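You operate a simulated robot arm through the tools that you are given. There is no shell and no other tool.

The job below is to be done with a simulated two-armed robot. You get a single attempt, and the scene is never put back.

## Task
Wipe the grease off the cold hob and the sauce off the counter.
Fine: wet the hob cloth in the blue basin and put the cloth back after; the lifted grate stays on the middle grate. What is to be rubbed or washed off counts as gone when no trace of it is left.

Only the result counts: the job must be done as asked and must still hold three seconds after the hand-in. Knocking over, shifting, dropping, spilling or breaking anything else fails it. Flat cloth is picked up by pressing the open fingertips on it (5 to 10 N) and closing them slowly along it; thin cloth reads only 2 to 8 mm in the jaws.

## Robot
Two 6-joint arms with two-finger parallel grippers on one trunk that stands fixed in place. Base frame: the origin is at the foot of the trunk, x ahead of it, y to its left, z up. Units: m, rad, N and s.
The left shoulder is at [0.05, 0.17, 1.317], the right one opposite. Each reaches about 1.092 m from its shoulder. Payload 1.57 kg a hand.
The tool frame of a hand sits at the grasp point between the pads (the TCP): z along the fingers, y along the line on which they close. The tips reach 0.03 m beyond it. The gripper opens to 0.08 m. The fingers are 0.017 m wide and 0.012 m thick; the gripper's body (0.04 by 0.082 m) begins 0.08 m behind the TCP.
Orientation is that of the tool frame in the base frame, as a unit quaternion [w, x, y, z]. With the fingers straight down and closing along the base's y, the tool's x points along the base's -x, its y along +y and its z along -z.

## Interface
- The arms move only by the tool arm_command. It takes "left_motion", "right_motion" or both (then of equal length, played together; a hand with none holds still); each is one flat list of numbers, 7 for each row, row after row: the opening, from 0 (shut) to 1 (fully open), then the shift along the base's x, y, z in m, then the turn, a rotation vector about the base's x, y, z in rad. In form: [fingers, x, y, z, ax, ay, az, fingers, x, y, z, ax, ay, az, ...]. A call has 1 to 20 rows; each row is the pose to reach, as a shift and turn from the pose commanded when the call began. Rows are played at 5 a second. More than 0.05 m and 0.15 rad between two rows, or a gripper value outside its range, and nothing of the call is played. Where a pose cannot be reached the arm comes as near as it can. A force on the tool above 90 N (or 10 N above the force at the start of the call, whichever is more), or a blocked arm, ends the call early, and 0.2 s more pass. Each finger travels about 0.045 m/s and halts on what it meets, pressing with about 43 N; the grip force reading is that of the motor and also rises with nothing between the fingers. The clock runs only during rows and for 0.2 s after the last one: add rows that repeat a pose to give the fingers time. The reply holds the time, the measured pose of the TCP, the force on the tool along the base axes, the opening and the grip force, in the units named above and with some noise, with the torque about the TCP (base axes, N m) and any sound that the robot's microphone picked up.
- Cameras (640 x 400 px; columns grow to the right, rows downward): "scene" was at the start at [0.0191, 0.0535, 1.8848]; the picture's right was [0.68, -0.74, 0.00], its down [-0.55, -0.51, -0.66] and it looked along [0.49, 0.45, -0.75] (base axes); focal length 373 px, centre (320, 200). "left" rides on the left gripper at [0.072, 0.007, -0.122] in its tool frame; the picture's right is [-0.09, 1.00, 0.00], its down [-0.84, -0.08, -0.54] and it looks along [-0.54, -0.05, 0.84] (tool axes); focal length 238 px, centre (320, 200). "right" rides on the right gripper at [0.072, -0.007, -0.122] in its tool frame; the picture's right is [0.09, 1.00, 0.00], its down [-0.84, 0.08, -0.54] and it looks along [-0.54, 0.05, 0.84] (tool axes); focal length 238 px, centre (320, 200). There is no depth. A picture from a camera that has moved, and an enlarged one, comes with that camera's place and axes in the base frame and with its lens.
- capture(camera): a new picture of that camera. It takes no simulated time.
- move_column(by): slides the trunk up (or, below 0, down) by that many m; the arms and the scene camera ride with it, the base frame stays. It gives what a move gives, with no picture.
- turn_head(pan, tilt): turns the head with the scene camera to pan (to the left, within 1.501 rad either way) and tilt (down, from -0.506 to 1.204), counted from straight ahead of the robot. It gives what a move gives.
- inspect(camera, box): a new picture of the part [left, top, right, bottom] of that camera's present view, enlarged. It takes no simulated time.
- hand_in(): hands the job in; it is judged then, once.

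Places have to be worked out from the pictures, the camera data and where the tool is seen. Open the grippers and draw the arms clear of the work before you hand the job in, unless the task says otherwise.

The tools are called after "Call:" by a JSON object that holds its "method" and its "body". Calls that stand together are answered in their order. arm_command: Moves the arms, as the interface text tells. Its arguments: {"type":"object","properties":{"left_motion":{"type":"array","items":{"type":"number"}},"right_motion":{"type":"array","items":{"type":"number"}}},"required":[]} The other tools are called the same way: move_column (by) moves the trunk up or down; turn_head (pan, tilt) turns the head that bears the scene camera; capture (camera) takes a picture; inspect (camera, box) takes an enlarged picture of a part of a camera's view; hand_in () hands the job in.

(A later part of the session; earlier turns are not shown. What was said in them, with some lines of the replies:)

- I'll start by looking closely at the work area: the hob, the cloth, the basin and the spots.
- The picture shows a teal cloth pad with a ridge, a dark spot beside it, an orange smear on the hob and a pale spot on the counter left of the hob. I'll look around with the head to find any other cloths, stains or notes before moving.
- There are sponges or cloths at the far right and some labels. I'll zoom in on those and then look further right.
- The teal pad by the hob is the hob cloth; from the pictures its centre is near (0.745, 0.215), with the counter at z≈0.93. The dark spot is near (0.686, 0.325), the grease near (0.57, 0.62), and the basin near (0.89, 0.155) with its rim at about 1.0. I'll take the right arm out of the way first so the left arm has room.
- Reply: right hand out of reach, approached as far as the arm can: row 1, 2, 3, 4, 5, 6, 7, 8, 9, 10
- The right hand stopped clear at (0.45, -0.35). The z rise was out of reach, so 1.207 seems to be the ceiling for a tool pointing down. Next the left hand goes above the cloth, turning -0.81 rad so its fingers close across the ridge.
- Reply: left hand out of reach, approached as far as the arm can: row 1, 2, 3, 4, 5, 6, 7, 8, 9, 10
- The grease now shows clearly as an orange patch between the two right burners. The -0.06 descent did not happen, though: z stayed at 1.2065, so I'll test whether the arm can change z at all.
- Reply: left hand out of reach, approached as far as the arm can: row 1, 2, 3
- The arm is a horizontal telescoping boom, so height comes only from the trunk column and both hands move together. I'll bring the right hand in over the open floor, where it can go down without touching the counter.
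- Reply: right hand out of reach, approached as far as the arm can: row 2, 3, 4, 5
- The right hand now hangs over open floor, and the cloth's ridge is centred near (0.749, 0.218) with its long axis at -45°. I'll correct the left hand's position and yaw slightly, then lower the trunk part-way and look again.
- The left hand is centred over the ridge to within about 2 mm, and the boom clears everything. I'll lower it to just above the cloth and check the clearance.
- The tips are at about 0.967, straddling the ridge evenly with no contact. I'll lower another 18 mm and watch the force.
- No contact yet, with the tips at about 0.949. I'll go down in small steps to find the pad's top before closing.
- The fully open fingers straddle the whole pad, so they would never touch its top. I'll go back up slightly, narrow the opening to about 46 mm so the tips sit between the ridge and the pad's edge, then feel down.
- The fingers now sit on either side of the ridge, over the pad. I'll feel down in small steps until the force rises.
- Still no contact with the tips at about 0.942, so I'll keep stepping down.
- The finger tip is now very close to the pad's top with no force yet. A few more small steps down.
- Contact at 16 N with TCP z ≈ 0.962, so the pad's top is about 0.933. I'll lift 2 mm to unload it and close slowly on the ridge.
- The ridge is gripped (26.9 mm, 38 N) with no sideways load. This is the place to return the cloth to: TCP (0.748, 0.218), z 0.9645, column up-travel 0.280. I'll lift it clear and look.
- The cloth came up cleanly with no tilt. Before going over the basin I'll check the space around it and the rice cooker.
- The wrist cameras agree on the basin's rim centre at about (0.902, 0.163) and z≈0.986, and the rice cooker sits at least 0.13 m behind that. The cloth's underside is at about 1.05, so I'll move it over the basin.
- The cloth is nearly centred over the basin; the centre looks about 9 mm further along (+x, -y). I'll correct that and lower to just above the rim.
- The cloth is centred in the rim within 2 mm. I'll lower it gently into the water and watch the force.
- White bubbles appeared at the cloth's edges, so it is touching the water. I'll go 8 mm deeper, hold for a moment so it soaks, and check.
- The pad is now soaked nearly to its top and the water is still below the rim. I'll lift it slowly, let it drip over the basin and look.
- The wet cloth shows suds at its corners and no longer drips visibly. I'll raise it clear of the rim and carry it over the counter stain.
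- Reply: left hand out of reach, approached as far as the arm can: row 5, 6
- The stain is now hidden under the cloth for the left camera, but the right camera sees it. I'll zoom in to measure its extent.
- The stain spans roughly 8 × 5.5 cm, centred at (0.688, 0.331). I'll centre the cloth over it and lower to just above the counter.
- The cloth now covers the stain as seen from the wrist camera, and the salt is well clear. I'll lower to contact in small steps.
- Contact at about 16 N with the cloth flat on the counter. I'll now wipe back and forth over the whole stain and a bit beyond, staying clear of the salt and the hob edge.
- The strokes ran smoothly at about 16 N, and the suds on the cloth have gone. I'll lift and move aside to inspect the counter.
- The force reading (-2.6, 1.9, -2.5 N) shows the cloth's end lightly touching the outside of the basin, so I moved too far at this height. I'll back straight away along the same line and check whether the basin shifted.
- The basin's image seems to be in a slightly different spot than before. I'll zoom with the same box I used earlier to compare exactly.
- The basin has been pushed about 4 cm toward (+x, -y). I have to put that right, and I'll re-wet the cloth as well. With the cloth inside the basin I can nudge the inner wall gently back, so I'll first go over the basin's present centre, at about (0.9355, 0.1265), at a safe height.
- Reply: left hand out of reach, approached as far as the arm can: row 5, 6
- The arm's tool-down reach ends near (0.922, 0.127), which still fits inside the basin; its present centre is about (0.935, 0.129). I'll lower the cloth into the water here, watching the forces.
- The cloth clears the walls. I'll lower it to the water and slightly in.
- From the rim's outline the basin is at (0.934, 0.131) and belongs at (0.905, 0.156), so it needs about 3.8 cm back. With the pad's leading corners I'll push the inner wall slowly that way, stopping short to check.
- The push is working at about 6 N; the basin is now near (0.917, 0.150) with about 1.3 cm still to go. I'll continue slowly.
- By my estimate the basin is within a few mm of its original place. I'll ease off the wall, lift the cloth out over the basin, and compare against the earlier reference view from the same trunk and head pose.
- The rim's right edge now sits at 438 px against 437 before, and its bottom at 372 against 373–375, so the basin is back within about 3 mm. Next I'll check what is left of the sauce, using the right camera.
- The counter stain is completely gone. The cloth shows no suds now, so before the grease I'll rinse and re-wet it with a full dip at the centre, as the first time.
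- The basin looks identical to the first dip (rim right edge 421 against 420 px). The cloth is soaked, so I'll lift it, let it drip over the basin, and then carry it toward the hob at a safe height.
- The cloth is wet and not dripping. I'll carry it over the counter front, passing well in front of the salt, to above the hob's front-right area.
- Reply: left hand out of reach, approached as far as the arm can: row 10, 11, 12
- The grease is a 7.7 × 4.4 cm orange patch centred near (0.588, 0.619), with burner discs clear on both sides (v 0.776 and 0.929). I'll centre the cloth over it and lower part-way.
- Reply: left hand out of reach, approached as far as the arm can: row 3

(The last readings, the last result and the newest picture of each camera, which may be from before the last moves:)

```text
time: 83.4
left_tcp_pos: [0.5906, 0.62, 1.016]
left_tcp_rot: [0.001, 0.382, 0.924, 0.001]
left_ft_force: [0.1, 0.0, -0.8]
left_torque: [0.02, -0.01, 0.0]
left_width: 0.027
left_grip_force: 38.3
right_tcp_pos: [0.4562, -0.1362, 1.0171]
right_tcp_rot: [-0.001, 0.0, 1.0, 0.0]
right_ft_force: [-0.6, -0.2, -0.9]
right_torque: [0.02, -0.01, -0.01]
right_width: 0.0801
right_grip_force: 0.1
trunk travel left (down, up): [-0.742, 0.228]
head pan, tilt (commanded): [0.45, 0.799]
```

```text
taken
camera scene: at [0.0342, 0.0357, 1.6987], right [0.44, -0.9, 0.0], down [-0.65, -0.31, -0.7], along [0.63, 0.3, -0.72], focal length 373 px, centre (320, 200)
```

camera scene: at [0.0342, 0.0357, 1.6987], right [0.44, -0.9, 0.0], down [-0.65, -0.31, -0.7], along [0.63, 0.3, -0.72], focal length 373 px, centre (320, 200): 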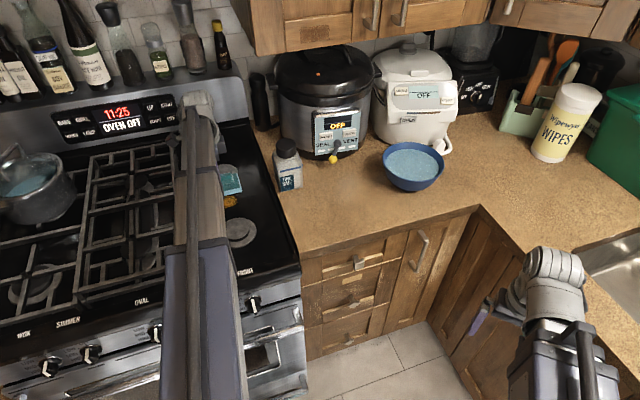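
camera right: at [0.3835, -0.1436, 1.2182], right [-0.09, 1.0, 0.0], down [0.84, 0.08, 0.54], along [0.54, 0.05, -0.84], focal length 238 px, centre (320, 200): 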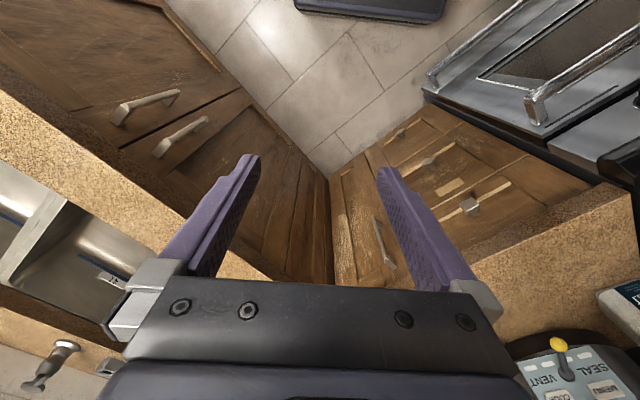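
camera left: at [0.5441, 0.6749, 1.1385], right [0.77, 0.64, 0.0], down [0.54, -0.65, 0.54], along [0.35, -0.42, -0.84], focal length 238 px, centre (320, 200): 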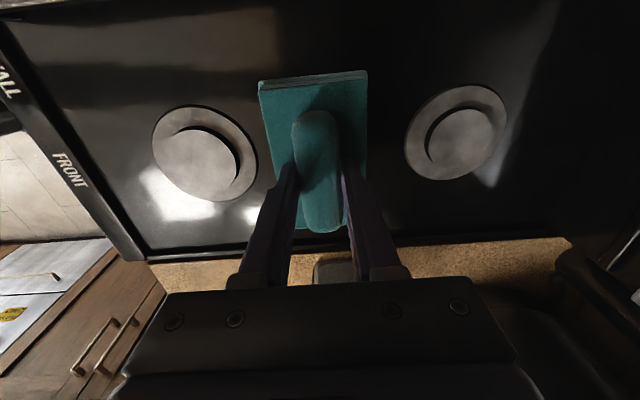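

The cloth hangs between the two burner discs with nothing underneath but the grease, and the boom is clear of the grates. I'll go down to just above the hob, then feel for contact.

Call:
{"method": "move_column", "body": {"by": -0.03}}

Call:
{"method": "capture", "body": {"camera": "left"}}

Call:
{"method": "inspect", "body": {"camera": "scene", "box": [180, 130, 320, 260]}}

```text
time: 84.1
left_tcp_pos: [0.5893, 0.6189, 0.9874]
left_tcp_rot: [0.001, 0.383, 0.924, 0.0]
left_ft_force: [0.2, 0.4, -0.2]
left_torque: [0.0, 0.05, 0.0]
left_width: 0.0268
left_grip_force: 37.8
right_tcp_pos: [0.4552, -0.1359, 0.9865]
right_tcp_rot: [-0.002, 0.001, 1.0, 0.0]
right_ft_force: [0.0, -0.3, 0.4]
right_torque: [-0.07, -0.02, -0.02]
right_width: 0.0799
right_grip_force: 0.1
trunk travel left (down, up): [-0.712, 0.258]
head pan, tilt (commanded): [0.45, 0.799]
```

```text
taken
camera left: at [0.5441, 0.6749, 1.1084], right [0.77, 0.64, 0.0], down [0.54, -0.65, 0.54], along [0.35, -0.42, -0.84], focal length 238 px, centre (320, 200)
```

left: 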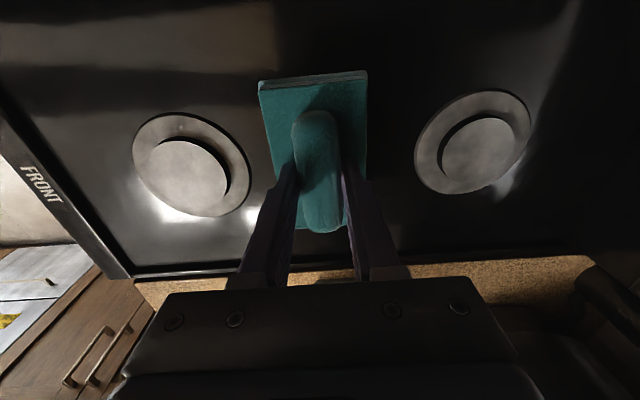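

```text
3.08 times, centred on (250, 195) of scene
camera zoom: at [0.0341, 0.0355, 1.6687], right [0.44, -0.9, 0.0], down [-0.65, -0.31, -0.7], along [0.63, 0.3, -0.72], focal length 1148 px, centre (535, 215)
```

zoom: 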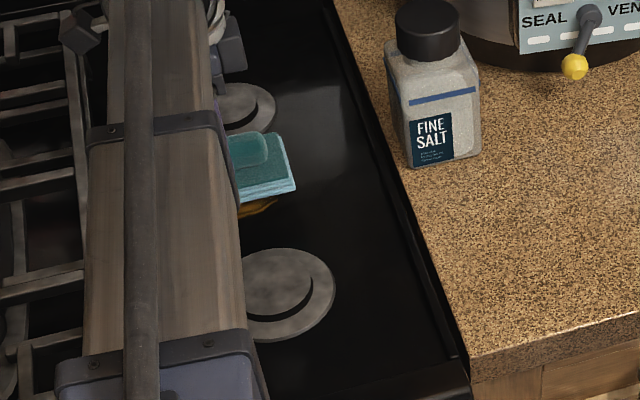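

The cloth is about 2 cm above the hob, well between the discs. I'll step down to contact.

Call:
{"method": "move_column", "body": {"by": -0.012}}

Call:
{"method": "move_column", "body": {"by": -0.004}}

Call:
{"method": "move_column", "body": {"by": -0.003}}

```text
time: 84.7
left_tcp_pos: [0.5925, 0.6194, 0.9746]
left_tcp_rot: [0.002, 0.381, 0.924, 0.0]
left_ft_force: [-0.5, 0.2, -0.3]
left_torque: [0.04, -0.02, -0.01]
left_width: 0.0266
left_grip_force: 37.4
right_tcp_pos: [0.456, -0.1356, 0.975]
right_tcp_rot: [-0.002, 0.0, 1.0, 0.0]
right_ft_force: [0.8, 1.3, -0.1]
right_torque: [0.01, 0.0, 0.0]
right_width: 0.0795
right_grip_force: 0.0
trunk travel left (down, up): [-0.7, 0.27]
head pan, tilt (commanded): [0.45, 0.799]
```

```text
time: 85.3
left_tcp_pos: [0.5901, 0.6184, 0.9707]
left_tcp_rot: [0.001, 0.382, 0.924, 0.0]
left_ft_force: [-0.7, 0.3, -0.9]
left_torque: [-0.01, 0.04, 0.0]
left_width: 0.027
left_grip_force: 37.4
right_tcp_pos: [0.4563, -0.1371, 0.9712]
right_tcp_rot: [-0.001, 0.0, 1.0, -0.001]
right_ft_force: [0.4, -0.1, 0.2]
right_torque: [-0.01, 0.01, -0.02]
right_width: 0.0802
right_grip_force: 0.0
trunk travel left (down, up): [-0.696, 0.274]
head pan, tilt (commanded): [0.45, 0.799]
```

```text
time: 85.8
left_tcp_pos: [0.5906, 0.6195, 0.9673]
left_tcp_rot: [0.0, 0.381, 0.925, 0.0]
left_ft_force: [-0.2, 0.1, -0.5]
left_torque: [0.02, 0.0, 0.0]
left_width: 0.0264
left_grip_force: 38.2
right_tcp_pos: [0.4559, -0.1363, 0.9679]
right_tcp_rot: [-0.001, 0.0, 1.0, 0.0]
right_ft_force: [0.7, -0.3, 0.2]
right_torque: [0.0, 0.03, 0.02]
right_width: 0.0798
right_grip_force: 0.0
trunk travel left (down, up): [-0.693, 0.277]
head pan, tilt (commanded): [0.45, 0.799]
```

No contact yet at z 0.967, so I'll continue in smaller steps.

Call:
{"method": "move_column", "body": {"by": -0.003}}

Call:
{"method": "move_column", "body": {"by": -0.002}}

Call:
{"method": "move_column", "body": {"by": -0.002}}

```text
time: 86.3
left_tcp_pos: [0.5896, 0.6192, 0.9649]
left_tcp_rot: [0.001, 0.382, 0.924, 0.0]
left_ft_force: [-1.4, -0.6, -0.3]
left_torque: [0.0, 0.04, -0.02]
left_width: 0.027
left_grip_force: 37.4
right_tcp_pos: [0.455, -0.1365, 0.9644]
right_tcp_rot: [-0.002, 0.0, 1.0, 0.0]
right_ft_force: [-0.3, -0.2, 0.8]
right_torque: [0.0, -0.02, 0.0]
right_width: 0.0802
right_grip_force: 0.1
trunk travel left (down, up): [-0.69, 0.28]
head pan, tilt (commanded): [0.45, 0.799]
```

```text
time: 86.8
left_tcp_pos: [0.5911, 0.6181, 0.963]
left_tcp_rot: [0.001, 0.382, 0.924, 0.0]
left_ft_force: [1.1, 0.4, -0.2]
left_torque: [-0.01, 0.02, -0.02]
left_width: 0.0273
left_grip_force: 37.4
right_tcp_pos: [0.4555, -0.1366, 0.9632]
right_tcp_rot: [-0.002, -0.001, 1.0, -0.001]
right_ft_force: [-0.1, -0.4, -0.1]
right_torque: [-0.04, 0.0, 0.01]
right_width: 0.08
right_grip_force: 0.0
trunk travel left (down, up): [-0.688, 0.282]
head pan, tilt (commanded): [0.45, 0.799]
```

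```text
time: 87.3
left_tcp_pos: [0.5913, 0.6191, 0.9612]
left_tcp_rot: [0.001, 0.382, 0.924, 0.001]
left_ft_force: [0.2, 0.1, -0.2]
left_torque: [0.0, 0.0, 0.0]
left_width: 0.0268
left_grip_force: 37.7
right_tcp_pos: [0.4552, -0.1367, 0.9598]
right_tcp_rot: [-0.001, 0.0, 1.0, 0.001]
right_ft_force: [-0.1, 0.0, -0.6]
right_torque: [-0.01, -0.01, -0.01]
right_width: 0.0797
right_grip_force: 0.0
trunk travel left (down, up): [-0.686, 0.284]
head pan, tilt (commanded): [0.45, 0.799]
```

The hob's surface lies a little below the counter level. I'll check the gap in the camera and continue down.

Call:
{"method": "move_column", "body": {"by": -0.003}}

Call:
{"method": "move_column", "body": {"by": -0.003}}

Call:
{"method": "inspect", "body": {"camera": "scene", "box": [200, 150, 290, 220]}}

Call:
{"method": "capture", "body": {"camera": "left"}}

```text
time: 87.9
left_tcp_pos: [0.5916, 0.6195, 0.9588]
left_tcp_rot: [0.001, 0.382, 0.924, 0.0]
left_ft_force: [1.1, -0.2, -0.9]
left_torque: [-0.01, -0.01, -0.03]
left_width: 0.0271
left_grip_force: 37.4
right_tcp_pos: [0.4569, -0.1361, 0.9582]
right_tcp_rot: [-0.003, 0.0, 1.0, 0.0]
right_ft_force: [-0.4, 0.5, -0.6]
right_torque: [-0.03, -0.02, -0.01]
right_width: 0.0801
right_grip_force: 0.2
trunk travel left (down, up): [-0.683, 0.287]
head pan, tilt (commanded): [0.45, 0.799]
```

```text
time: 88.4
left_tcp_pos: [0.5894, 0.6182, 0.9549]
left_tcp_rot: [0.002, 0.382, 0.924, 0.001]
left_ft_force: [-1.0, -0.4, -0.3]
left_torque: [-0.06, -0.01, 0.0]
left_width: 0.027
left_grip_force: 37.5
right_tcp_pos: [0.4565, -0.1362, 0.9541]
right_tcp_rot: [-0.002, 0.0, 1.0, -0.001]
right_ft_force: [0.4, 0.2, 1.2]
right_torque: [0.02, 0.02, 0.01]
right_width: 0.0803
right_grip_force: 0.2
trunk travel left (down, up): [-0.68, 0.29]
head pan, tilt (commanded): [0.45, 0.799]
```

```text
5.71 times, centred on (245, 185) of scene
camera zoom: at [0.0342, 0.0357, 1.6367], right [0.44, -0.9, 0.0], down [-0.65, -0.31, -0.7], along [0.63, 0.3, -0.72], focal length 2132 px, centre (749, 286)
```

zoom: 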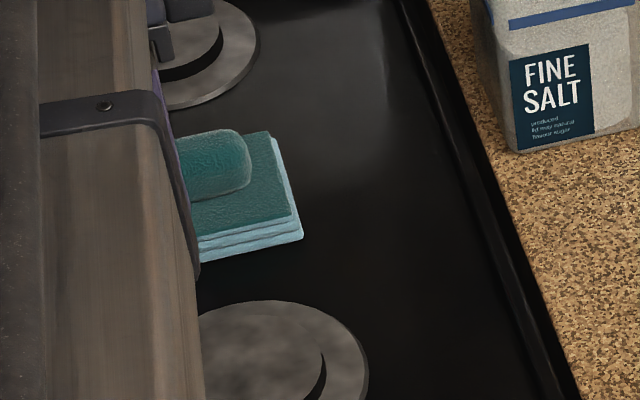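

```text
taken
camera left: at [0.5442, 0.675, 1.0763], right [0.77, 0.64, 0.0], down [0.54, -0.65, 0.54], along [0.35, -0.42, -0.84], focal length 238 px, centre (320, 200)
```

left: 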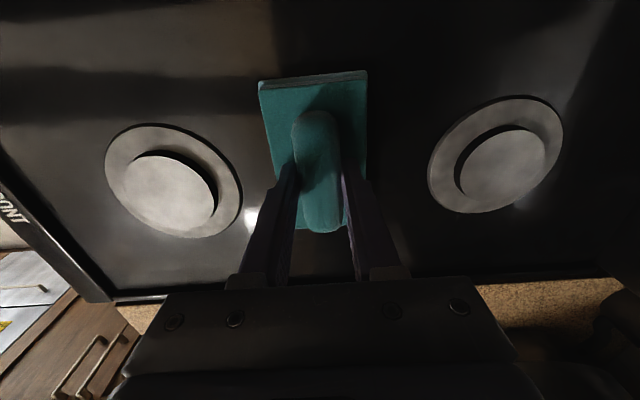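

Nearly there; the pad's underside is at about 0.908 and the grease is fully covered. I'll continue in 2 mm steps.

Call:
{"method": "move_column", "body": {"by": -0.002}}

Call:
{"method": "move_column", "body": {"by": -0.002}}

Call:
{"method": "move_column", "body": {"by": -0.002}}

```text
time: 88.9
left_tcp_pos: [0.5894, 0.6183, 0.9549]
left_tcp_rot: [0.002, 0.382, 0.924, 0.002]
left_ft_force: [5.5, 5.1, 24.6]
left_torque: [-0.14, -0.02, 0.03]
left_width: 0.0267
left_grip_force: 38.0
right_tcp_pos: [0.4552, -0.1376, 0.9524]
right_tcp_rot: [-0.001, 0.0, 1.0, 0.0]
right_ft_force: [0.3, 0.0, -0.2]
right_torque: [-0.02, -0.02, 0.01]
right_width: 0.0801
right_grip_force: 0.1
trunk travel left (down, up): [-0.678, 0.292]
head pan, tilt (commanded): [0.45, 0.799]
```

```text
time: 89.4
left_tcp_pos: [0.5908, 0.6192, 0.9534]
left_tcp_rot: [0.003, 0.382, 0.924, 0.003]
left_ft_force: [11.5, 11.4, 42.9]
left_torque: [0.13, -0.11, -0.04]
left_width: 0.027
left_grip_force: 37.3
right_tcp_pos: [0.4547, -0.1372, 0.9513]
right_tcp_rot: [-0.001, 0.0, 1.0, 0.001]
right_ft_force: [0.8, 0.6, -0.2]
right_torque: [0.0, -0.02, -0.03]
right_width: 0.0801
right_grip_force: 0.0
trunk travel left (down, up): [-0.676, 0.294]
head pan, tilt (commanded): [0.45, 0.799]
```

```text
time: 89.9
left_tcp_pos: [0.5903, 0.6189, 0.9523]
left_tcp_rot: [0.003, 0.382, 0.924, 0.005]
left_ft_force: [15.8, 16.2, 69.0]
left_torque: [-0.05, 0.18, -0.01]
left_width: 0.0268
left_grip_force: 37.8
right_tcp_pos: [0.4534, -0.139, 0.9497]
right_tcp_rot: [0.0, 0.0, 1.0, 0.001]
right_ft_force: [-1.0, -0.4, 0.6]
right_torque: [-0.02, -0.01, -0.01]
right_width: 0.08
right_grip_force: 0.1
trunk travel left (down, up): [-0.674, 0.296]
head pan, tilt (commanded): [0.45, 0.799]
```

Contact came in the first of those steps and the force is now 69 N, which is too much. I'll back off about 4.5 mm to roughly 15–20 N before wiping.

Call:
{"method": "move_column", "body": {"by": 0.0045}}

```text
time: 90.5
left_tcp_pos: [0.5894, 0.6168, 0.9524]
left_tcp_rot: [0.001, 0.382, 0.924, -0.001]
left_ft_force: [-0.1, 1.2, 5.5]
left_torque: [0.16, -0.1, 0.0]
left_width: 0.0266
left_grip_force: 37.5
right_tcp_pos: [0.4558, -0.1372, 0.953]
right_tcp_rot: [-0.001, 0.0, 1.0, 0.0]
right_ft_force: [-0.6, 0.0, 0.1]
right_torque: [0.02, -0.01, 0.0]
right_width: 0.0796
right_grip_force: 0.0
trunk travel left (down, up): [-0.678, 0.292]
head pan, tilt (commanded): [0.45, 0.799]
```

The force is now 5.5 N; the cloth seems to have slid up a hair in the grip under the heavy press. I'll add 1 mm and then wipe over the whole patch, staying off the burner discs.

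Call:
{"method": "move_column", "body": {"by": -0.001}}

Call:
{"method": "arm_command", "body": {"left_motion": [0.2, 0.0085, 0.0085, 0, 0, 0, 0, 0.2, 0.017, 0.017, 0, 0, 0, 0, 0.2, 0.0226, 0.0226, 0, 0, 0, 0, 0.2, 0.0113, 0.0113, 0, 0, 0, 0, 0.2, 0, 0, 0, 0, 0, 0, 0.2, -0.0099, -0.0099, 0, 0, 0, 0, 0.2, -0.017, -0.017, 0, 0, 0, 0, 0.2, -0.0028, -0.0311, 0, 0, 0, 0, 0.2, 0.0099, -0.0184, 0, 0, 0, 0, 0.2, 0.0233, -0.0049, 0, 0, 0, 0, 0.2, 0.0368, 0.0085, 0, 0, 0, 0, 0.2, 0.0226, 0.0226, 0, 0, 0, 0, 0.2, 0.0085, 0.0368, 0, 0, 0, 0, 0.2, -0.0049, 0.0233, 0, 0, 0, 0, 0.2, -0.0184, 0.0099, 0, 0, 0, 0, 0.2, -0.0311, -0.0028, 0, 0, 0, 0, 0.2, -0.017, -0.017, 0, 0, 0, 0, 0.2, -0.0028, -0.0028, 0, 0, 0, 0, 0.2, 0.0113, 0.0113, 0, 0, 0, 0, 0.2, 0, 0, 0, 0, 0, 0]}}

Call:
{"method": "capture", "body": {"camera": "left"}}

Call:
{"method": "capture", "body": {"camera": "scene"}}

```text
time: 91.0
left_tcp_pos: [0.589, 0.6175, 0.9532]
left_tcp_rot: [0.0, 0.383, 0.924, 0.0]
left_ft_force: [-2.6, -1.4, 6.9]
left_torque: [-0.29, 0.28, 0.01]
left_width: 0.0269
left_grip_force: 37.6
right_tcp_pos: [0.4546, -0.1373, 0.9525]
right_tcp_rot: [-0.001, 0.0, 1.0, 0.001]
right_ft_force: [1.6, 0.2, 0.1]
right_torque: [0.03, -0.01, 0.02]
right_width: 0.0799
right_grip_force: 0.1
trunk travel left (down, up): [-0.677, 0.293]
head pan, tilt (commanded): [0.45, 0.799]
```

```text
time: 95.2
left_tcp_pos: [0.5934, 0.6179, 0.9532]
left_tcp_rot: [0.002, 0.383, 0.924, 0.001]
left_ft_force: [2.7, 3.1, 12.5]
left_torque: [-0.07, 0.23, -0.07]
left_width: 0.0268
left_grip_force: 38.0
right_tcp_pos: [0.4556, -0.138, 0.9523]
right_tcp_rot: [0.0, 0.0, 1.0, 0.0]
right_ft_force: [-0.4, 0.2, -0.2]
right_torque: [-0.02, 0.0, 0.0]
right_width: 0.0799
right_grip_force: 0.0
trunk travel left (down, up): [-0.677, 0.293]
head pan, tilt (commanded): [0.45, 0.799]
```

```text
taken
camera left: at [0.546, 0.6741, 1.0745], right [0.77, 0.64, 0.0], down [0.54, -0.65, 0.54], along [0.35, -0.42, -0.84], focal length 238 px, centre (320, 200)
```

left: 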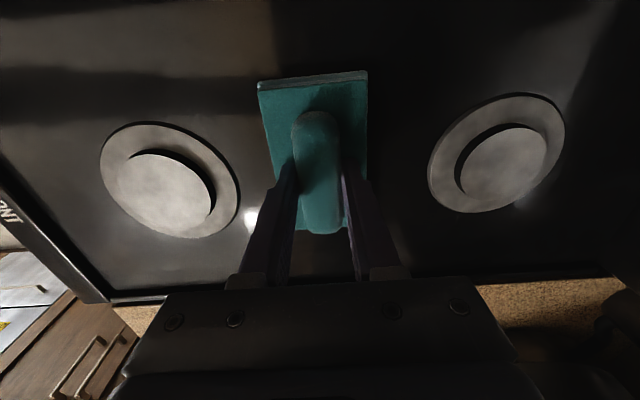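

```text
taken
camera scene: at [0.0335, 0.0349, 1.6343], right [0.44, -0.9, 0.0], down [-0.65, -0.31, -0.7], along [0.63, 0.3, -0.72], focal length 373 px, centre (320, 200)
```

scene: 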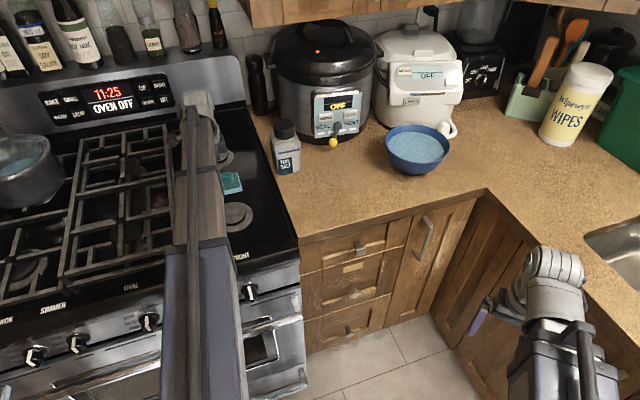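

The strokes ran at about 12 N with no interruption. I'll lift and back away to the same viewing place as before to inspect the hob.

Call:
{"method": "move_column", "body": {"by": 0.145}}

Call:
{"method": "arm_command", "body": {"left_motion": [0.2, -0.03, -0.033, 0, 0, 0, 0, 0.2, -0.06, -0.066, 0, 0, 0, 0, 0.2, -0.0905, -0.098, 0, 0, 0, 0, 0.2, -0.0905, -0.098, 0, 0, 0, 0]}}

Call:
{"method": "capture", "body": {"camera": "left"}}

Call:
{"method": "inspect", "body": {"camera": "left", "box": [340, 20, 600, 200]}}

Call:
{"method": "inspect", "body": {"camera": "left", "box": [240, 60, 400, 240]}}

```text
time: 96.9
left_tcp_pos: [0.5938, 0.6177, 1.0967]
left_tcp_rot: [0.0, 0.383, 0.924, 0.0]
left_ft_force: [0.7, 0.1, -0.4]
left_torque: [-0.02, 0.01, 0.02]
left_width: 0.027
left_grip_force: 37.5
right_tcp_pos: [0.4565, -0.1355, 1.0971]
right_tcp_rot: [-0.001, -0.001, 1.0, 0.0]
right_ft_force: [-0.2, -0.7, 0.1]
right_torque: [0.04, -0.03, 0.02]
right_width: 0.0799
right_grip_force: 0.2
trunk travel left (down, up): [-0.822, 0.148]
head pan, tilt (commanded): [0.45, 0.799]
```

```text
time: 97.9
left_tcp_pos: [0.5023, 0.5201, 1.0969]
left_tcp_rot: [0.0, 0.382, 0.924, 0.001]
left_ft_force: [0.4, 1.4, -1.5]
left_torque: [-0.01, 0.01, 0.0]
left_width: 0.027
left_grip_force: 37.3
right_tcp_pos: [0.4569, -0.1358, 1.0964]
right_tcp_rot: [-0.002, 0.001, 1.0, 0.0]
right_ft_force: [-1.2, -0.1, -0.1]
right_torque: [0.0, 0.0, 0.0]
right_width: 0.08
right_grip_force: 0.1
trunk travel left (down, up): [-0.822, 0.148]
head pan, tilt (commanded): [0.45, 0.799]
```

```text
taken
camera left: at [0.4556, 0.5767, 1.2184], right [0.77, 0.64, 0.0], down [0.54, -0.65, 0.54], along [0.35, -0.42, -0.84], focal length 238 px, centre (320, 200)
```

left: 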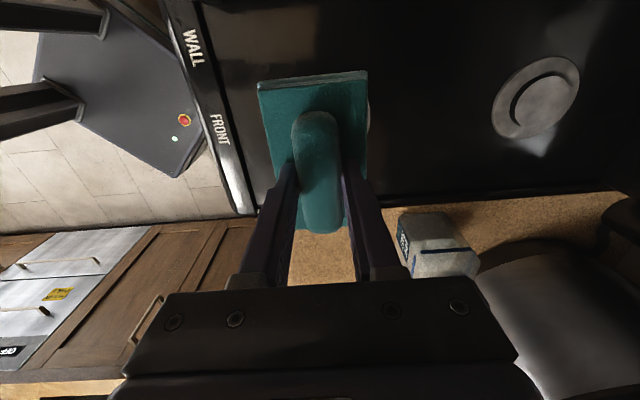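

```text
2.22 times, centred on (470, 110) of left
camera zoom: at [0.4556, 0.5767, 1.2184], right [0.77, 0.64, 0.0], down [0.54, -0.65, 0.54], along [0.35, -0.42, -0.84], focal length 530 px, centre (-13, 400)
```

zoom: 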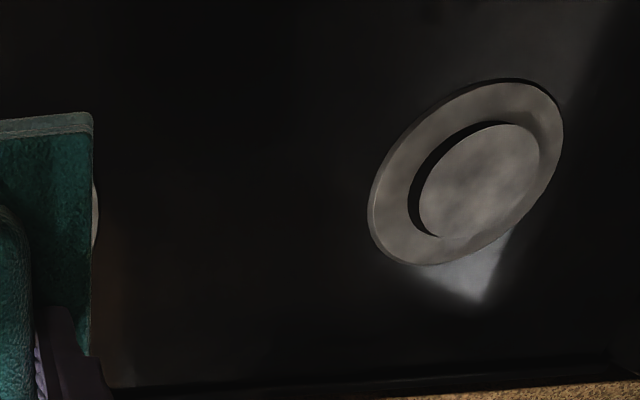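

```text
2.22 times, centred on (320, 150) of left
camera zoom: at [0.4556, 0.5767, 1.2184], right [0.77, 0.64, 0.0], down [0.54, -0.65, 0.54], along [0.35, -0.42, -0.84], focal length 530 px, centre (320, 311)
```

zoom: 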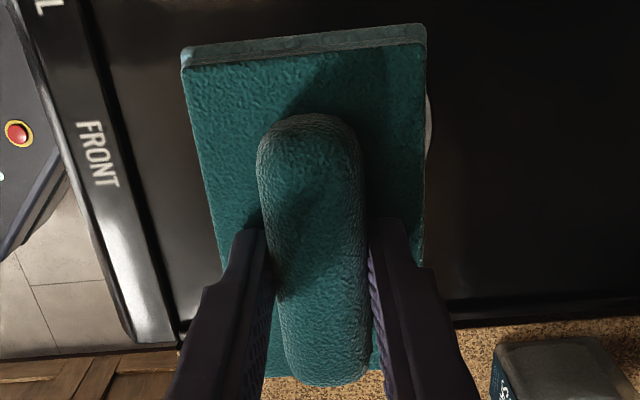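

The grease is gone with no trace on the black enamel. Now I'll carry the cloth back to its place along the same safe path.

Call:
{"method": "arm_command", "body": {"left_motion": [0.2, 0.03, -0.03, 0, 0, 0, 0, 0.2, 0.059, -0.06, 0, 0, 0, 0, 0.2, 0.089, -0.09, 0, 0, 0, 0, 0.2, 0.118, -0.12, 0, 0, 0, 0, 0.2, 0.145, -0.153, 0, 0, 0, 0, 0.2, 0.171, -0.187, 0, 0, 0, 0, 0.2, 0.197, -0.22, 0, 0, 0, 0, 0.2, 0.221, -0.261, 0, 0, 0, 0, 0.2, 0.2455, -0.3024, 0, 0, 0, 0, 0.2, 0.2455, -0.3024, 0, 0, 0, 0, 0.2, 0.2455, -0.3024, 0, 0, 0, 0]}}

Call:
{"method": "capture", "body": {"camera": "left"}}

Call:
{"method": "turn_head", "body": {"pan": 0.9, "tilt": 0.85}}

Call:
{"method": "capture", "body": {"camera": "scene"}}

Call:
{"method": "inspect", "body": {"camera": "scene", "box": [160, 110, 440, 285]}}

```text
time: 100.3
left_tcp_pos: [0.7477, 0.2184, 1.0975]
left_tcp_rot: [0.001, 0.382, 0.924, 0.001]
left_ft_force: [-0.4, -0.6, -0.7]
left_torque: [0.0, -0.01, 0.0]
left_width: 0.0269
left_grip_force: 37.2
right_tcp_pos: [0.4563, -0.1374, 1.0982]
right_tcp_rot: [-0.002, 0.0, 1.0, 0.0]
right_ft_force: [-0.2, -1.1, -0.1]
right_torque: [0.02, 0.02, 0.04]
right_width: 0.0802
right_grip_force: 0.0
trunk travel left (down, up): [-0.822, 0.148]
head pan, tilt (commanded): [0.45, 0.799]
```

```text
taken
camera left: at [0.7001, 0.2737, 1.2189], right [0.77, 0.64, 0.0], down [0.54, -0.65, 0.54], along [0.35, -0.42, -0.84], focal length 238 px, centre (320, 200)
```

left: 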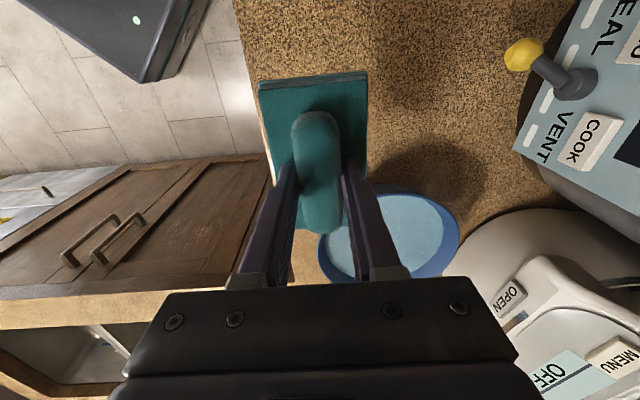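

```text
time: 101.2
left_tcp_pos: [0.7465, 0.2181, 1.0975]
left_tcp_rot: [0.001, 0.381, 0.925, 0.001]
left_ft_force: [-0.5, -0.3, -1.0]
left_torque: [0.01, -0.03, -0.01]
left_width: 0.0266
left_grip_force: 37.7
right_tcp_pos: [0.4557, -0.1369, 1.0964]
right_tcp_rot: [-0.002, 0.0, 1.0, 0.0]
right_ft_force: [0.1, -0.1, -0.3]
right_torque: [0.01, -0.02, -0.02]
right_width: 0.0803
right_grip_force: 0.1
trunk travel left (down, up): [-0.822, 0.148]
head pan, tilt (commanded): [0.901, 0.85]
```

```text
taken
camera scene: at [0.0103, 0.0616, 1.7752], right [0.78, -0.62, 0.0], down [-0.47, -0.59, -0.66], along [0.41, 0.52, -0.75], focal length 373 px, centre (320, 200)
```

scene: 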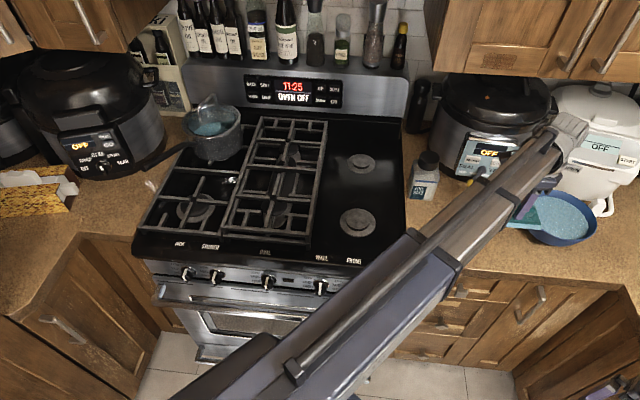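

```text
2.29 times, centred on (300, 198) of scene
camera zoom: at [0.0103, 0.0616, 1.7752], right [0.78, -0.62, 0.0], down [-0.47, -0.59, -0.66], along [0.41, 0.52, -0.75], focal length 853 px, centre (366, 206)
```

zoom: 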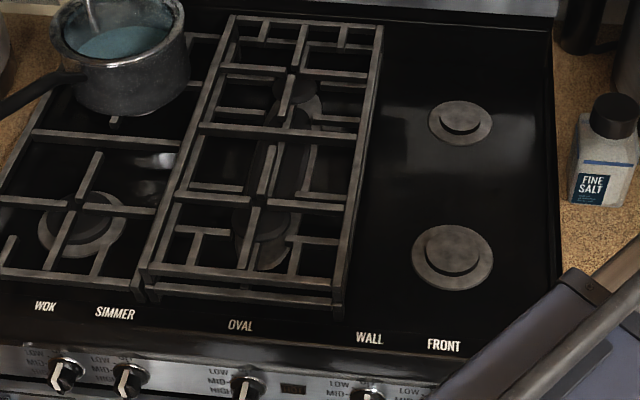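

The hob is clean in this view too, and the stacked grates are untouched. The cloth is exactly over its home spot, so I'll lower it to the counter in stages.

Call:
{"method": "move_column", "body": {"by": -0.12}}

Call:
{"method": "move_column", "body": {"by": -0.009}}

Call:
{"method": "move_column", "body": {"by": -0.002}}

```text
time: 102.7
left_tcp_pos: [0.746, 0.2192, 0.977]
left_tcp_rot: [0.001, 0.382, 0.924, 0.001]
left_ft_force: [-0.6, -0.9, -1.3]
left_torque: [0.0, 0.03, -0.01]
left_width: 0.0273
left_grip_force: 38.0
right_tcp_pos: [0.4558, -0.1366, 0.9773]
right_tcp_rot: [-0.002, 0.0, 1.0, 0.0]
right_ft_force: [-0.1, 0.2, -0.4]
right_torque: [-0.03, -0.02, -0.02]
right_width: 0.0801
right_grip_force: 0.0
trunk travel left (down, up): [-0.702, 0.268]
head pan, tilt (commanded): [0.901, 0.85]
```

```text
time: 103.3
left_tcp_pos: [0.7461, 0.2187, 0.9686]
left_tcp_rot: [0.001, 0.382, 0.924, 0.001]
left_ft_force: [0.7, -0.2, -0.6]
left_torque: [0.03, -0.01, 0.01]
left_width: 0.0271
left_grip_force: 37.5
right_tcp_pos: [0.4557, -0.1374, 0.9669]
right_tcp_rot: [-0.001, 0.001, 1.0, 0.0]
right_ft_force: [0.3, 0.8, -0.2]
right_torque: [-0.02, -0.06, 0.0]
right_width: 0.0803
right_grip_force: 0.1
trunk travel left (down, up): [-0.693, 0.277]
head pan, tilt (commanded): [0.901, 0.85]
```

```text
time: 103.8
left_tcp_pos: [0.7472, 0.2189, 0.967]
left_tcp_rot: [0.0, 0.382, 0.924, 0.001]
left_ft_force: [0.0, 0.2, -0.7]
left_torque: [0.02, 0.0, 0.0]
left_width: 0.0267
left_grip_force: 37.4
right_tcp_pos: [0.4563, -0.1364, 0.9667]
right_tcp_rot: [-0.001, 0.0, 1.0, 0.0]
right_ft_force: [1.3, 0.1, -0.1]
right_torque: [0.04, 0.01, -0.03]
right_width: 0.0799
right_grip_force: 0.0
trunk travel left (down, up): [-0.691, 0.279]
head pan, tilt (commanded): [0.901, 0.85]
```

No contact yet at up-travel 0.279. I'll use 1 mm steps now.

Call:
{"method": "move_column", "body": {"by": -0.0015}}

```text
time: 104.3
left_tcp_pos: [0.7464, 0.2195, 0.9644]
left_tcp_rot: [0.001, 0.382, 0.924, 0.001]
left_ft_force: [0.3, 0.7, 0.6]
left_torque: [0.04, -0.03, 0.03]
left_width: 0.0269
left_grip_force: 37.7
right_tcp_pos: [0.4568, -0.1362, 0.9649]
right_tcp_rot: [-0.002, -0.001, 1.0, 0.001]
right_ft_force: [0.5, -0.1, -0.7]
right_torque: [0.04, 0.0, 0.01]
right_width: 0.08
right_grip_force: 0.1
trunk travel left (down, up): [-0.69, 0.28]
head pan, tilt (commanded): [0.901, 0.85]
```

Almost touching (0.6 N). One more millimetre should rest it on the counter.

Call:
{"method": "move_column", "body": {"by": -0.0015}}

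```text
time: 104.8
left_tcp_pos: [0.7463, 0.2181, 0.9632]
left_tcp_rot: [0.001, 0.382, 0.924, 0.0]
left_ft_force: [-0.5, -0.1, -1.5]
left_torque: [0.02, 0.02, 0.02]
left_width: 0.027
left_grip_force: 38.0
right_tcp_pos: [0.4555, -0.1369, 0.9629]
right_tcp_rot: [-0.002, 0.0, 1.0, 0.001]
right_ft_force: [-0.5, -1.1, -0.3]
right_torque: [-0.01, -0.03, -0.03]
right_width: 0.0797
right_grip_force: 0.1
trunk travel left (down, up): [-0.688, 0.282]
head pan, tilt (commanded): [0.901, 0.85]
```

The pad rode up a little in the grip earlier, so contact will come slightly lower. I'll take another 1.5 mm.

Call:
{"method": "move_column", "body": {"by": -0.0015}}

```text
time: 105.3
left_tcp_pos: [0.7462, 0.2181, 0.9624]
left_tcp_rot: [0.003, 0.382, 0.924, 0.001]
left_ft_force: [5.7, 2.0, 20.1]
left_torque: [-0.01, 0.29, -0.02]
left_width: 0.027
left_grip_force: 37.5
right_tcp_pos: [0.4551, -0.1376, 0.9631]
right_tcp_rot: [-0.001, 0.0, 1.0, 0.0]
right_ft_force: [-0.6, -0.2, 0.1]
right_torque: [0.03, 0.0, -0.02]
right_width: 0.0801
right_grip_force: 0.0
trunk travel left (down, up): [-0.687, 0.283]
head pan, tilt (commanded): [0.901, 0.85]
```

It is on the counter at 20 N. I'll ease 1 mm to relieve the load and open slowly, only to about 46 mm so the fingers stay over the pad.

Call:
{"method": "move_column", "body": {"by": 0.0015}}

Call:
{"method": "arm_command", "body": {"left_motion": [0.36, 0, 0, 0, 0, 0, 0, 0.42, 0, 0, 0, 0, 0, 0, 0.5, 0, 0, 0, 0, 0, 0, 0.58, 0, 0, 0, 0, 0, 0, 0.6, 0, 0, 0, 0, 0, 0, 0.6, 0, 0, 0, 0, 0, 0]}}

Call:
{"method": "capture", "body": {"camera": "left"}}

```text
time: 105.8
left_tcp_pos: [0.7454, 0.2193, 0.963]
left_tcp_rot: [0.001, 0.383, 0.924, 0.001]
left_ft_force: [0.5, -0.6, -0.3]
left_torque: [-0.01, 0.0, 0.04]
left_width: 0.027
left_grip_force: 37.4
right_tcp_pos: [0.456, -0.137, 0.9626]
right_tcp_rot: [-0.002, 0.0, 1.0, 0.0]
right_ft_force: [-0.8, -0.1, -0.1]
right_torque: [0.0, -0.01, 0.03]
right_width: 0.0797
right_grip_force: 0.0
trunk travel left (down, up): [-0.688, 0.282]
head pan, tilt (commanded): [0.901, 0.85]
```

```text
time: 107.2
left_tcp_pos: [0.7465, 0.2185, 0.9633]
left_tcp_rot: [0.002, 0.383, 0.924, 0.001]
left_ft_force: [-0.6, -1.0, -0.5]
left_torque: [0.0, 0.0, 0.01]
left_width: 0.0483
left_grip_force: 0.1
right_tcp_pos: [0.4564, -0.136, 0.9632]
right_tcp_rot: [-0.003, 0.0, 1.0, 0.0]
right_ft_force: [0.3, 0.3, -0.5]
right_torque: [-0.03, 0.03, 0.0]
right_width: 0.0798
right_grip_force: 0.1
trunk travel left (down, up): [-0.688, 0.282]
head pan, tilt (commanded): [0.901, 0.85]
```

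```text
taken
camera left: at [0.6999, 0.2743, 1.0849], right [0.77, 0.64, 0.0], down [0.54, -0.65, 0.54], along [0.35, -0.42, -0.84], focal length 238 px, centre (320, 200)
```

left: 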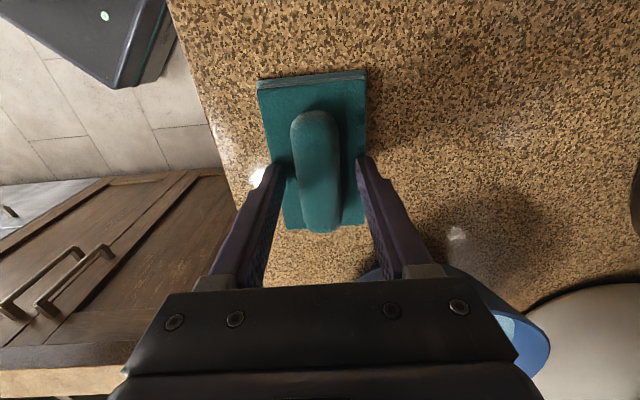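

The cloth is released and sitting in its place. I'll rise straight up and inspect the whole work area.

Call:
{"method": "move_column", "body": {"by": 0.04}}

Call:
{"method": "move_column", "body": {"by": 0.12}}

Call:
{"method": "capture", "body": {"camera": "left"}}

Call:
{"method": "turn_head", "body": {"pan": 0.3, "tilt": 0.9}}

Call:
{"method": "capture", "body": {"camera": "scene"}}

```text
time: 108.1
left_tcp_pos: [0.7467, 0.2181, 1.004]
left_tcp_rot: [0.001, 0.381, 0.924, 0.0]
left_ft_force: [0.4, -0.3, -0.3]
left_torque: [0.02, 0.0, 0.0]
left_width: 0.0481
left_grip_force: 0.1
right_tcp_pos: [0.4566, -0.1366, 1.0041]
right_tcp_rot: [-0.001, -0.001, 1.0, 0.0]
right_ft_force: [0.2, 0.6, -0.7]
right_torque: [0.02, -0.01, -0.05]
right_width: 0.0801
right_grip_force: 0.1
trunk travel left (down, up): [-0.728, 0.242]
head pan, tilt (commanded): [0.901, 0.85]
```

```text
time: 109.6
left_tcp_pos: [0.7469, 0.2177, 1.1229]
left_tcp_rot: [0.002, 0.381, 0.924, 0.001]
left_ft_force: [-0.9, -0.5, -0.1]
left_torque: [-0.02, 0.02, 0.0]
left_width: 0.0478
left_grip_force: 0.0
right_tcp_pos: [0.4556, -0.1365, 1.122]
right_tcp_rot: [-0.002, 0.0, 1.0, 0.0]
right_ft_force: [-0.3, 0.5, -0.3]
right_torque: [-0.02, -0.01, 0.02]
right_width: 0.0801
right_grip_force: 0.1
trunk travel left (down, up): [-0.848, 0.122]
head pan, tilt (commanded): [0.901, 0.85]
```

```text
taken
camera left: at [0.7, 0.2743, 1.2448], right [0.77, 0.64, 0.0], down [0.54, -0.65, 0.54], along [0.35, -0.42, -0.84], focal length 238 px, centre (320, 200)
```

left: 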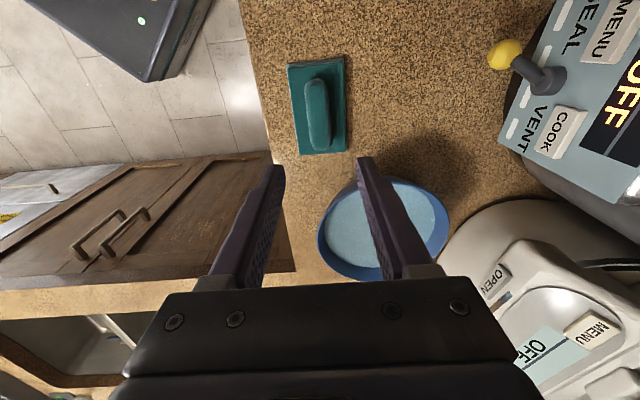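

```text
time: 110.6
left_tcp_pos: [0.7455, 0.2181, 1.1226]
left_tcp_rot: [0.001, 0.382, 0.924, 0.0]
left_ft_force: [-0.7, -0.7, 0.4]
left_torque: [0.0, 0.0, -0.02]
left_width: 0.0478
left_grip_force: 0.0
right_tcp_pos: [0.4557, -0.1375, 1.1233]
right_tcp_rot: [-0.002, 0.0, 1.0, 0.0]
right_ft_force: [0.1, 0.0, -0.1]
right_torque: [0.03, 0.0, 0.01]
right_width: 0.0799
right_grip_force: 0.0
trunk travel left (down, up): [-0.848, 0.122]
head pan, tilt (commanded): [0.3, 0.901]
```

```text
taken
camera scene: at [0.0337, 0.0228, 1.7973], right [0.3, -0.95, 0.0], down [-0.75, -0.23, -0.62], along [0.59, 0.18, -0.78], focal length 373 px, centre (320, 200)
```

scene: 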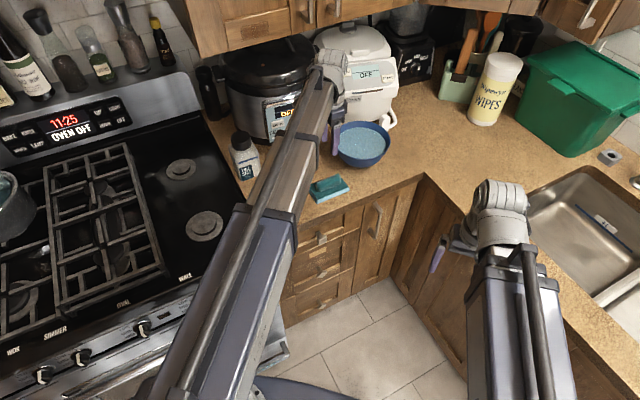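

The cloth is in place and everything looks orderly. I'll raise the trunk to its starting height, return the left arm toward its start pose with fingers open, and compare with the first pictures.

Call:
{"method": "move_column", "body": {"by": 0.084}}

Call:
{"method": "arm_command", "body": {"left_motion": [0.7, -0.033, 0.028, 0, 0, 0, 0.08, 0.8, -0.066, 0.055, 0, 0, 0, 0.17, 1, -0.1, 0.082, 0, 0, 0, 0.26, 1, -0.133, 0.11, 0, 0, 0, 0.35, 1, -0.166, 0.137, 0, 0, 0, 0.44, 1, -0.2, 0.165, 0, 0, 0, 0.53, 1, -0.233, 0.192, 0, 0, 0, 0.62, 1, -0.266, 0.22, 0, 0, 0, 0.71, 1, -0.3, 0.247, 0, 0, 0, 0.785, 1, -0.3, 0.247, 0, 0, 0, 0.785]}}

Call:
{"method": "turn_head", "body": {"pan": 0.745, "tilt": 0.848}}

Call:
{"method": "capture", "body": {"camera": "scene"}}

Call:
{"method": "inspect", "body": {"camera": "scene", "box": [340, 150, 560, 290]}}

Call:
{"method": "inspect", "body": {"camera": "left", "box": [220, 60, 540, 280]}}

```text
time: 111.8
left_tcp_pos: [0.7462, 0.2175, 1.2062]
left_tcp_rot: [0.002, 0.382, 0.924, 0.0]
left_ft_force: [0.3, 1.1, 0.6]
left_torque: [-0.03, 0.0, 0.0]
left_width: 0.0478
left_grip_force: 0.1
right_tcp_pos: [0.4564, -0.1368, 1.2065]
right_tcp_rot: [-0.002, 0.0, 1.0, 0.001]
right_ft_force: [-0.1, -0.2, -0.2]
right_torque: [0.0, -0.02, -0.01]
right_width: 0.08
right_grip_force: 0.1
trunk travel left (down, up): [-0.932, 0.038]
head pan, tilt (commanded): [0.3, 0.901]
```

```text
time: 114.0
left_tcp_pos: [0.4471, 0.4663, 1.2074]
left_tcp_rot: [0.0, -0.001, 1.0, 0.0]
left_ft_force: [0.2, 0.2, 0.1]
left_torque: [-0.01, 0.01, 0.01]
left_width: 0.0802
left_grip_force: 0.0
right_tcp_pos: [0.456, -0.1371, 1.2069]
right_tcp_rot: [-0.002, 0.0, 1.0, 0.0]
right_ft_force: [0.3, -0.4, 0.4]
right_torque: [0.0, -0.01, -0.04]
right_width: 0.0801
right_grip_force: 0.1
trunk travel left (down, up): [-0.932, 0.038]
head pan, tilt (commanded): [0.3, 0.901]
```

```text
time: 114.9
left_tcp_pos: [0.4466, 0.4666, 1.208]
left_tcp_rot: [0.001, 0.0, 1.0, 0.001]
left_ft_force: [0.2, -0.2, 0.4]
left_torque: [-0.01, 0.02, 0.0]
left_width: 0.0801
left_grip_force: 0.1
right_tcp_pos: [0.4558, -0.1363, 1.2065]
right_tcp_rot: [-0.002, 0.0, 1.0, 0.0]
right_ft_force: [0.7, -0.4, 0.1]
right_torque: [0.01, 0.03, -0.03]
right_width: 0.08
right_grip_force: 0.1
trunk travel left (down, up): [-0.932, 0.038]
head pan, tilt (commanded): [0.745, 0.848]
```

```text
taken
camera scene: at [0.0192, 0.0534, 1.8853], right [0.68, -0.74, 0.0], down [-0.55, -0.51, -0.66], along [0.49, 0.45, -0.75], focal length 373 px, centre (320, 200)
```

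scene: 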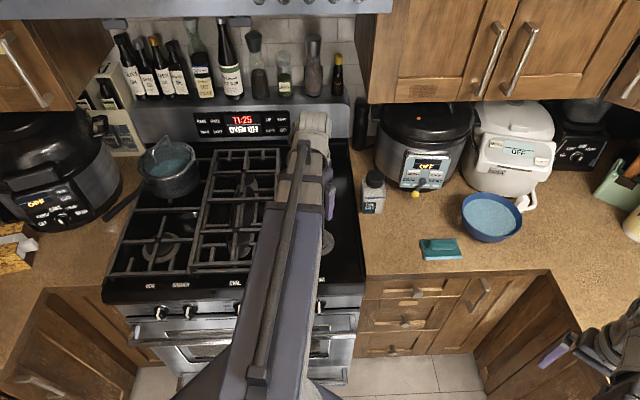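

```text
2.86 times, centred on (450, 220) of scene
camera zoom: at [0.0192, 0.0534, 1.8853], right [0.68, -0.74, 0.0], down [-0.55, -0.51, -0.66], along [0.49, 0.45, -0.75], focal length 1066 px, centre (-51, 143)
```

zoom: 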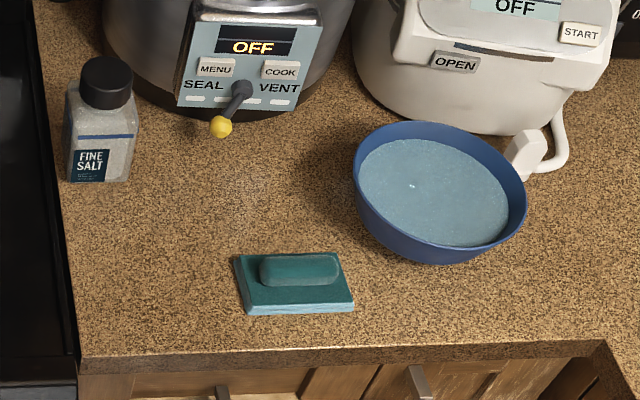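

```text
1.82 times, centred on (380, 170) of left
camera zoom: at [0.3752, 0.4729, 1.3289], right [0.09, 1.0, 0.0], down [0.84, -0.08, 0.54], along [0.54, -0.05, -0.84], focal length 433 px, centre (211, 254)
```

zoom: 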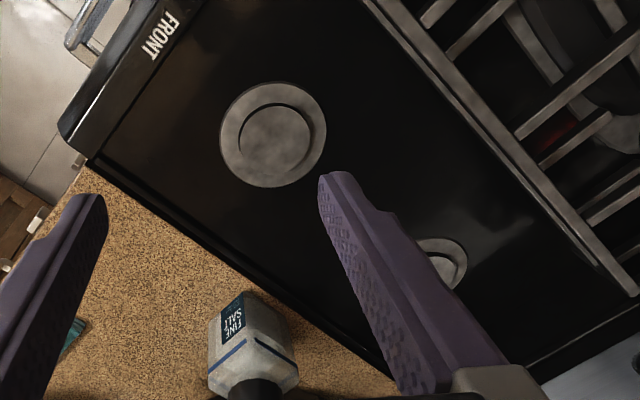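

The basin is within about 1.5 px (under 2 mm) of its original outline and the cloth lies within 2–3 mm of its original place. I'll take a last close look at the wiped spots for traces or drips.

Call:
{"method": "inspect", "body": {"camera": "scene", "box": [360, 190, 460, 270]}}

Call:
{"method": "inspect", "body": {"camera": "left", "box": [380, 90, 480, 170]}}

Call:
{"method": "turn_head", "body": {"pan": 0.3, "tilt": 0.8}}

Call:
{"method": "inspect", "body": {"camera": "scene", "box": [100, 180, 420, 380]}}

Call:
{"method": "capture", "body": {"camera": "right"}}

```text
5.00 times, centred on (410, 230) of scene
camera zoom: at [0.0192, 0.0534, 1.8853], right [0.68, -0.74, 0.0], down [-0.55, -0.51, -0.66], along [0.49, 0.45, -0.75], focal length 1865 px, centre (-130, 50)
```

zoom: 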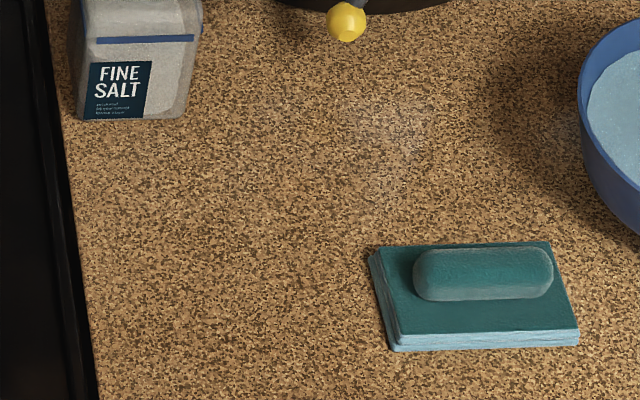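

```text
5.00 times, centred on (430, 130) of left
camera zoom: at [0.3752, 0.4729, 1.3289], right [0.09, 1.0, 0.0], down [0.84, -0.08, 0.54], along [0.54, -0.05, -0.84], focal length 1192 px, centre (-230, 550)
```

zoom: 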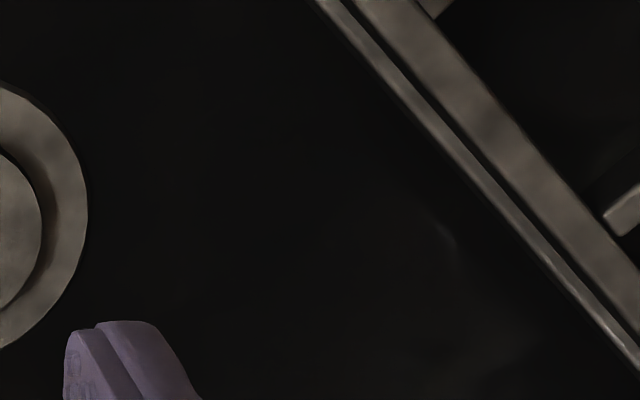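

```text
time: 115.8
left_tcp_pos: [0.4471, 0.466, 1.207]
left_tcp_rot: [0.001, 0.0, 1.0, 0.002]
left_ft_force: [1.1, -0.9, -0.6]
left_torque: [0.02, -0.02, 0.01]
left_width: 0.0804
left_grip_force: 0.0
right_tcp_pos: [0.4557, -0.1364, 1.2073]
right_tcp_rot: [-0.001, 0.0, 1.0, 0.001]
right_ft_force: [0.0, 0.0, 0.2]
right_torque: [-0.01, 0.01, 0.01]
right_width: 0.0801
right_grip_force: 0.0
trunk travel left (down, up): [-0.932, 0.038]
head pan, tilt (commanded): [0.3, 0.799]
```

```text
2.00 times, centred on (260, 280) of scene
camera zoom: at [0.0386, 0.0244, 1.8892], right [0.3, -0.95, 0.0], down [-0.68, -0.21, -0.7], along [0.67, 0.21, -0.72], focal length 746 px, centre (440, 40)
```

zoom: 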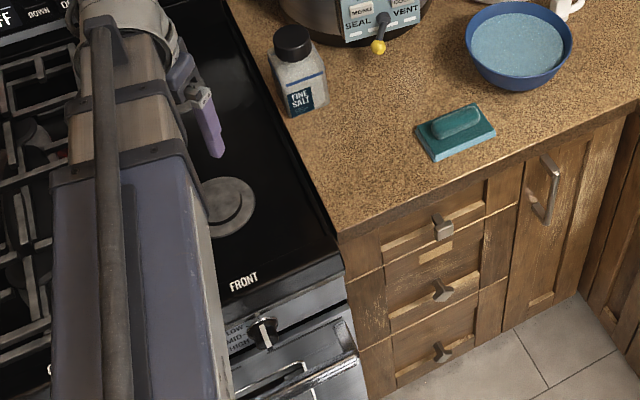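

```text
taken
camera right: at [0.3833, -0.1436, 1.3308], right [-0.09, 1.0, 0.0], down [0.84, 0.08, 0.54], along [0.54, 0.05, -0.84], focal length 238 px, centre (320, 200)
```

right: 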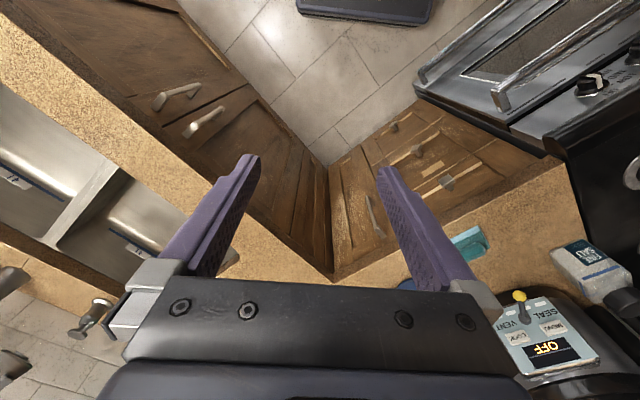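

The sauce spot and the grease patch both show clean surfaces. The cloth is back in its place, the basin sits where it was, and the lifted grate is still on the middle grate. Both grippers are open and drawn clear, so I'm handing in.

Call:
{"method": "hand_in", "body": {}}

```text
The job is handed in.
```

The grease is off the hob and the sauce is off the counter. The close-up pictures showed no trace of either. I wet the teal hob cloth in the blue basin, used it for both wipes, and put it back within about 2–3 mm of where it lay. The lifted grate is still on the middle grate, and both grippers are open and drawn clear.

**Basin:** While carrying the cloth I bumped the basin and pushed it about 4 cm. I eased it back with the cloth from inside, and it now sits within about 2 mm of its original spot. I saw no water spilled.

**Hob:** I pressed too hard at first, about 69 N for a moment, then backed off and wiped at about 12 N. I saw no damage.
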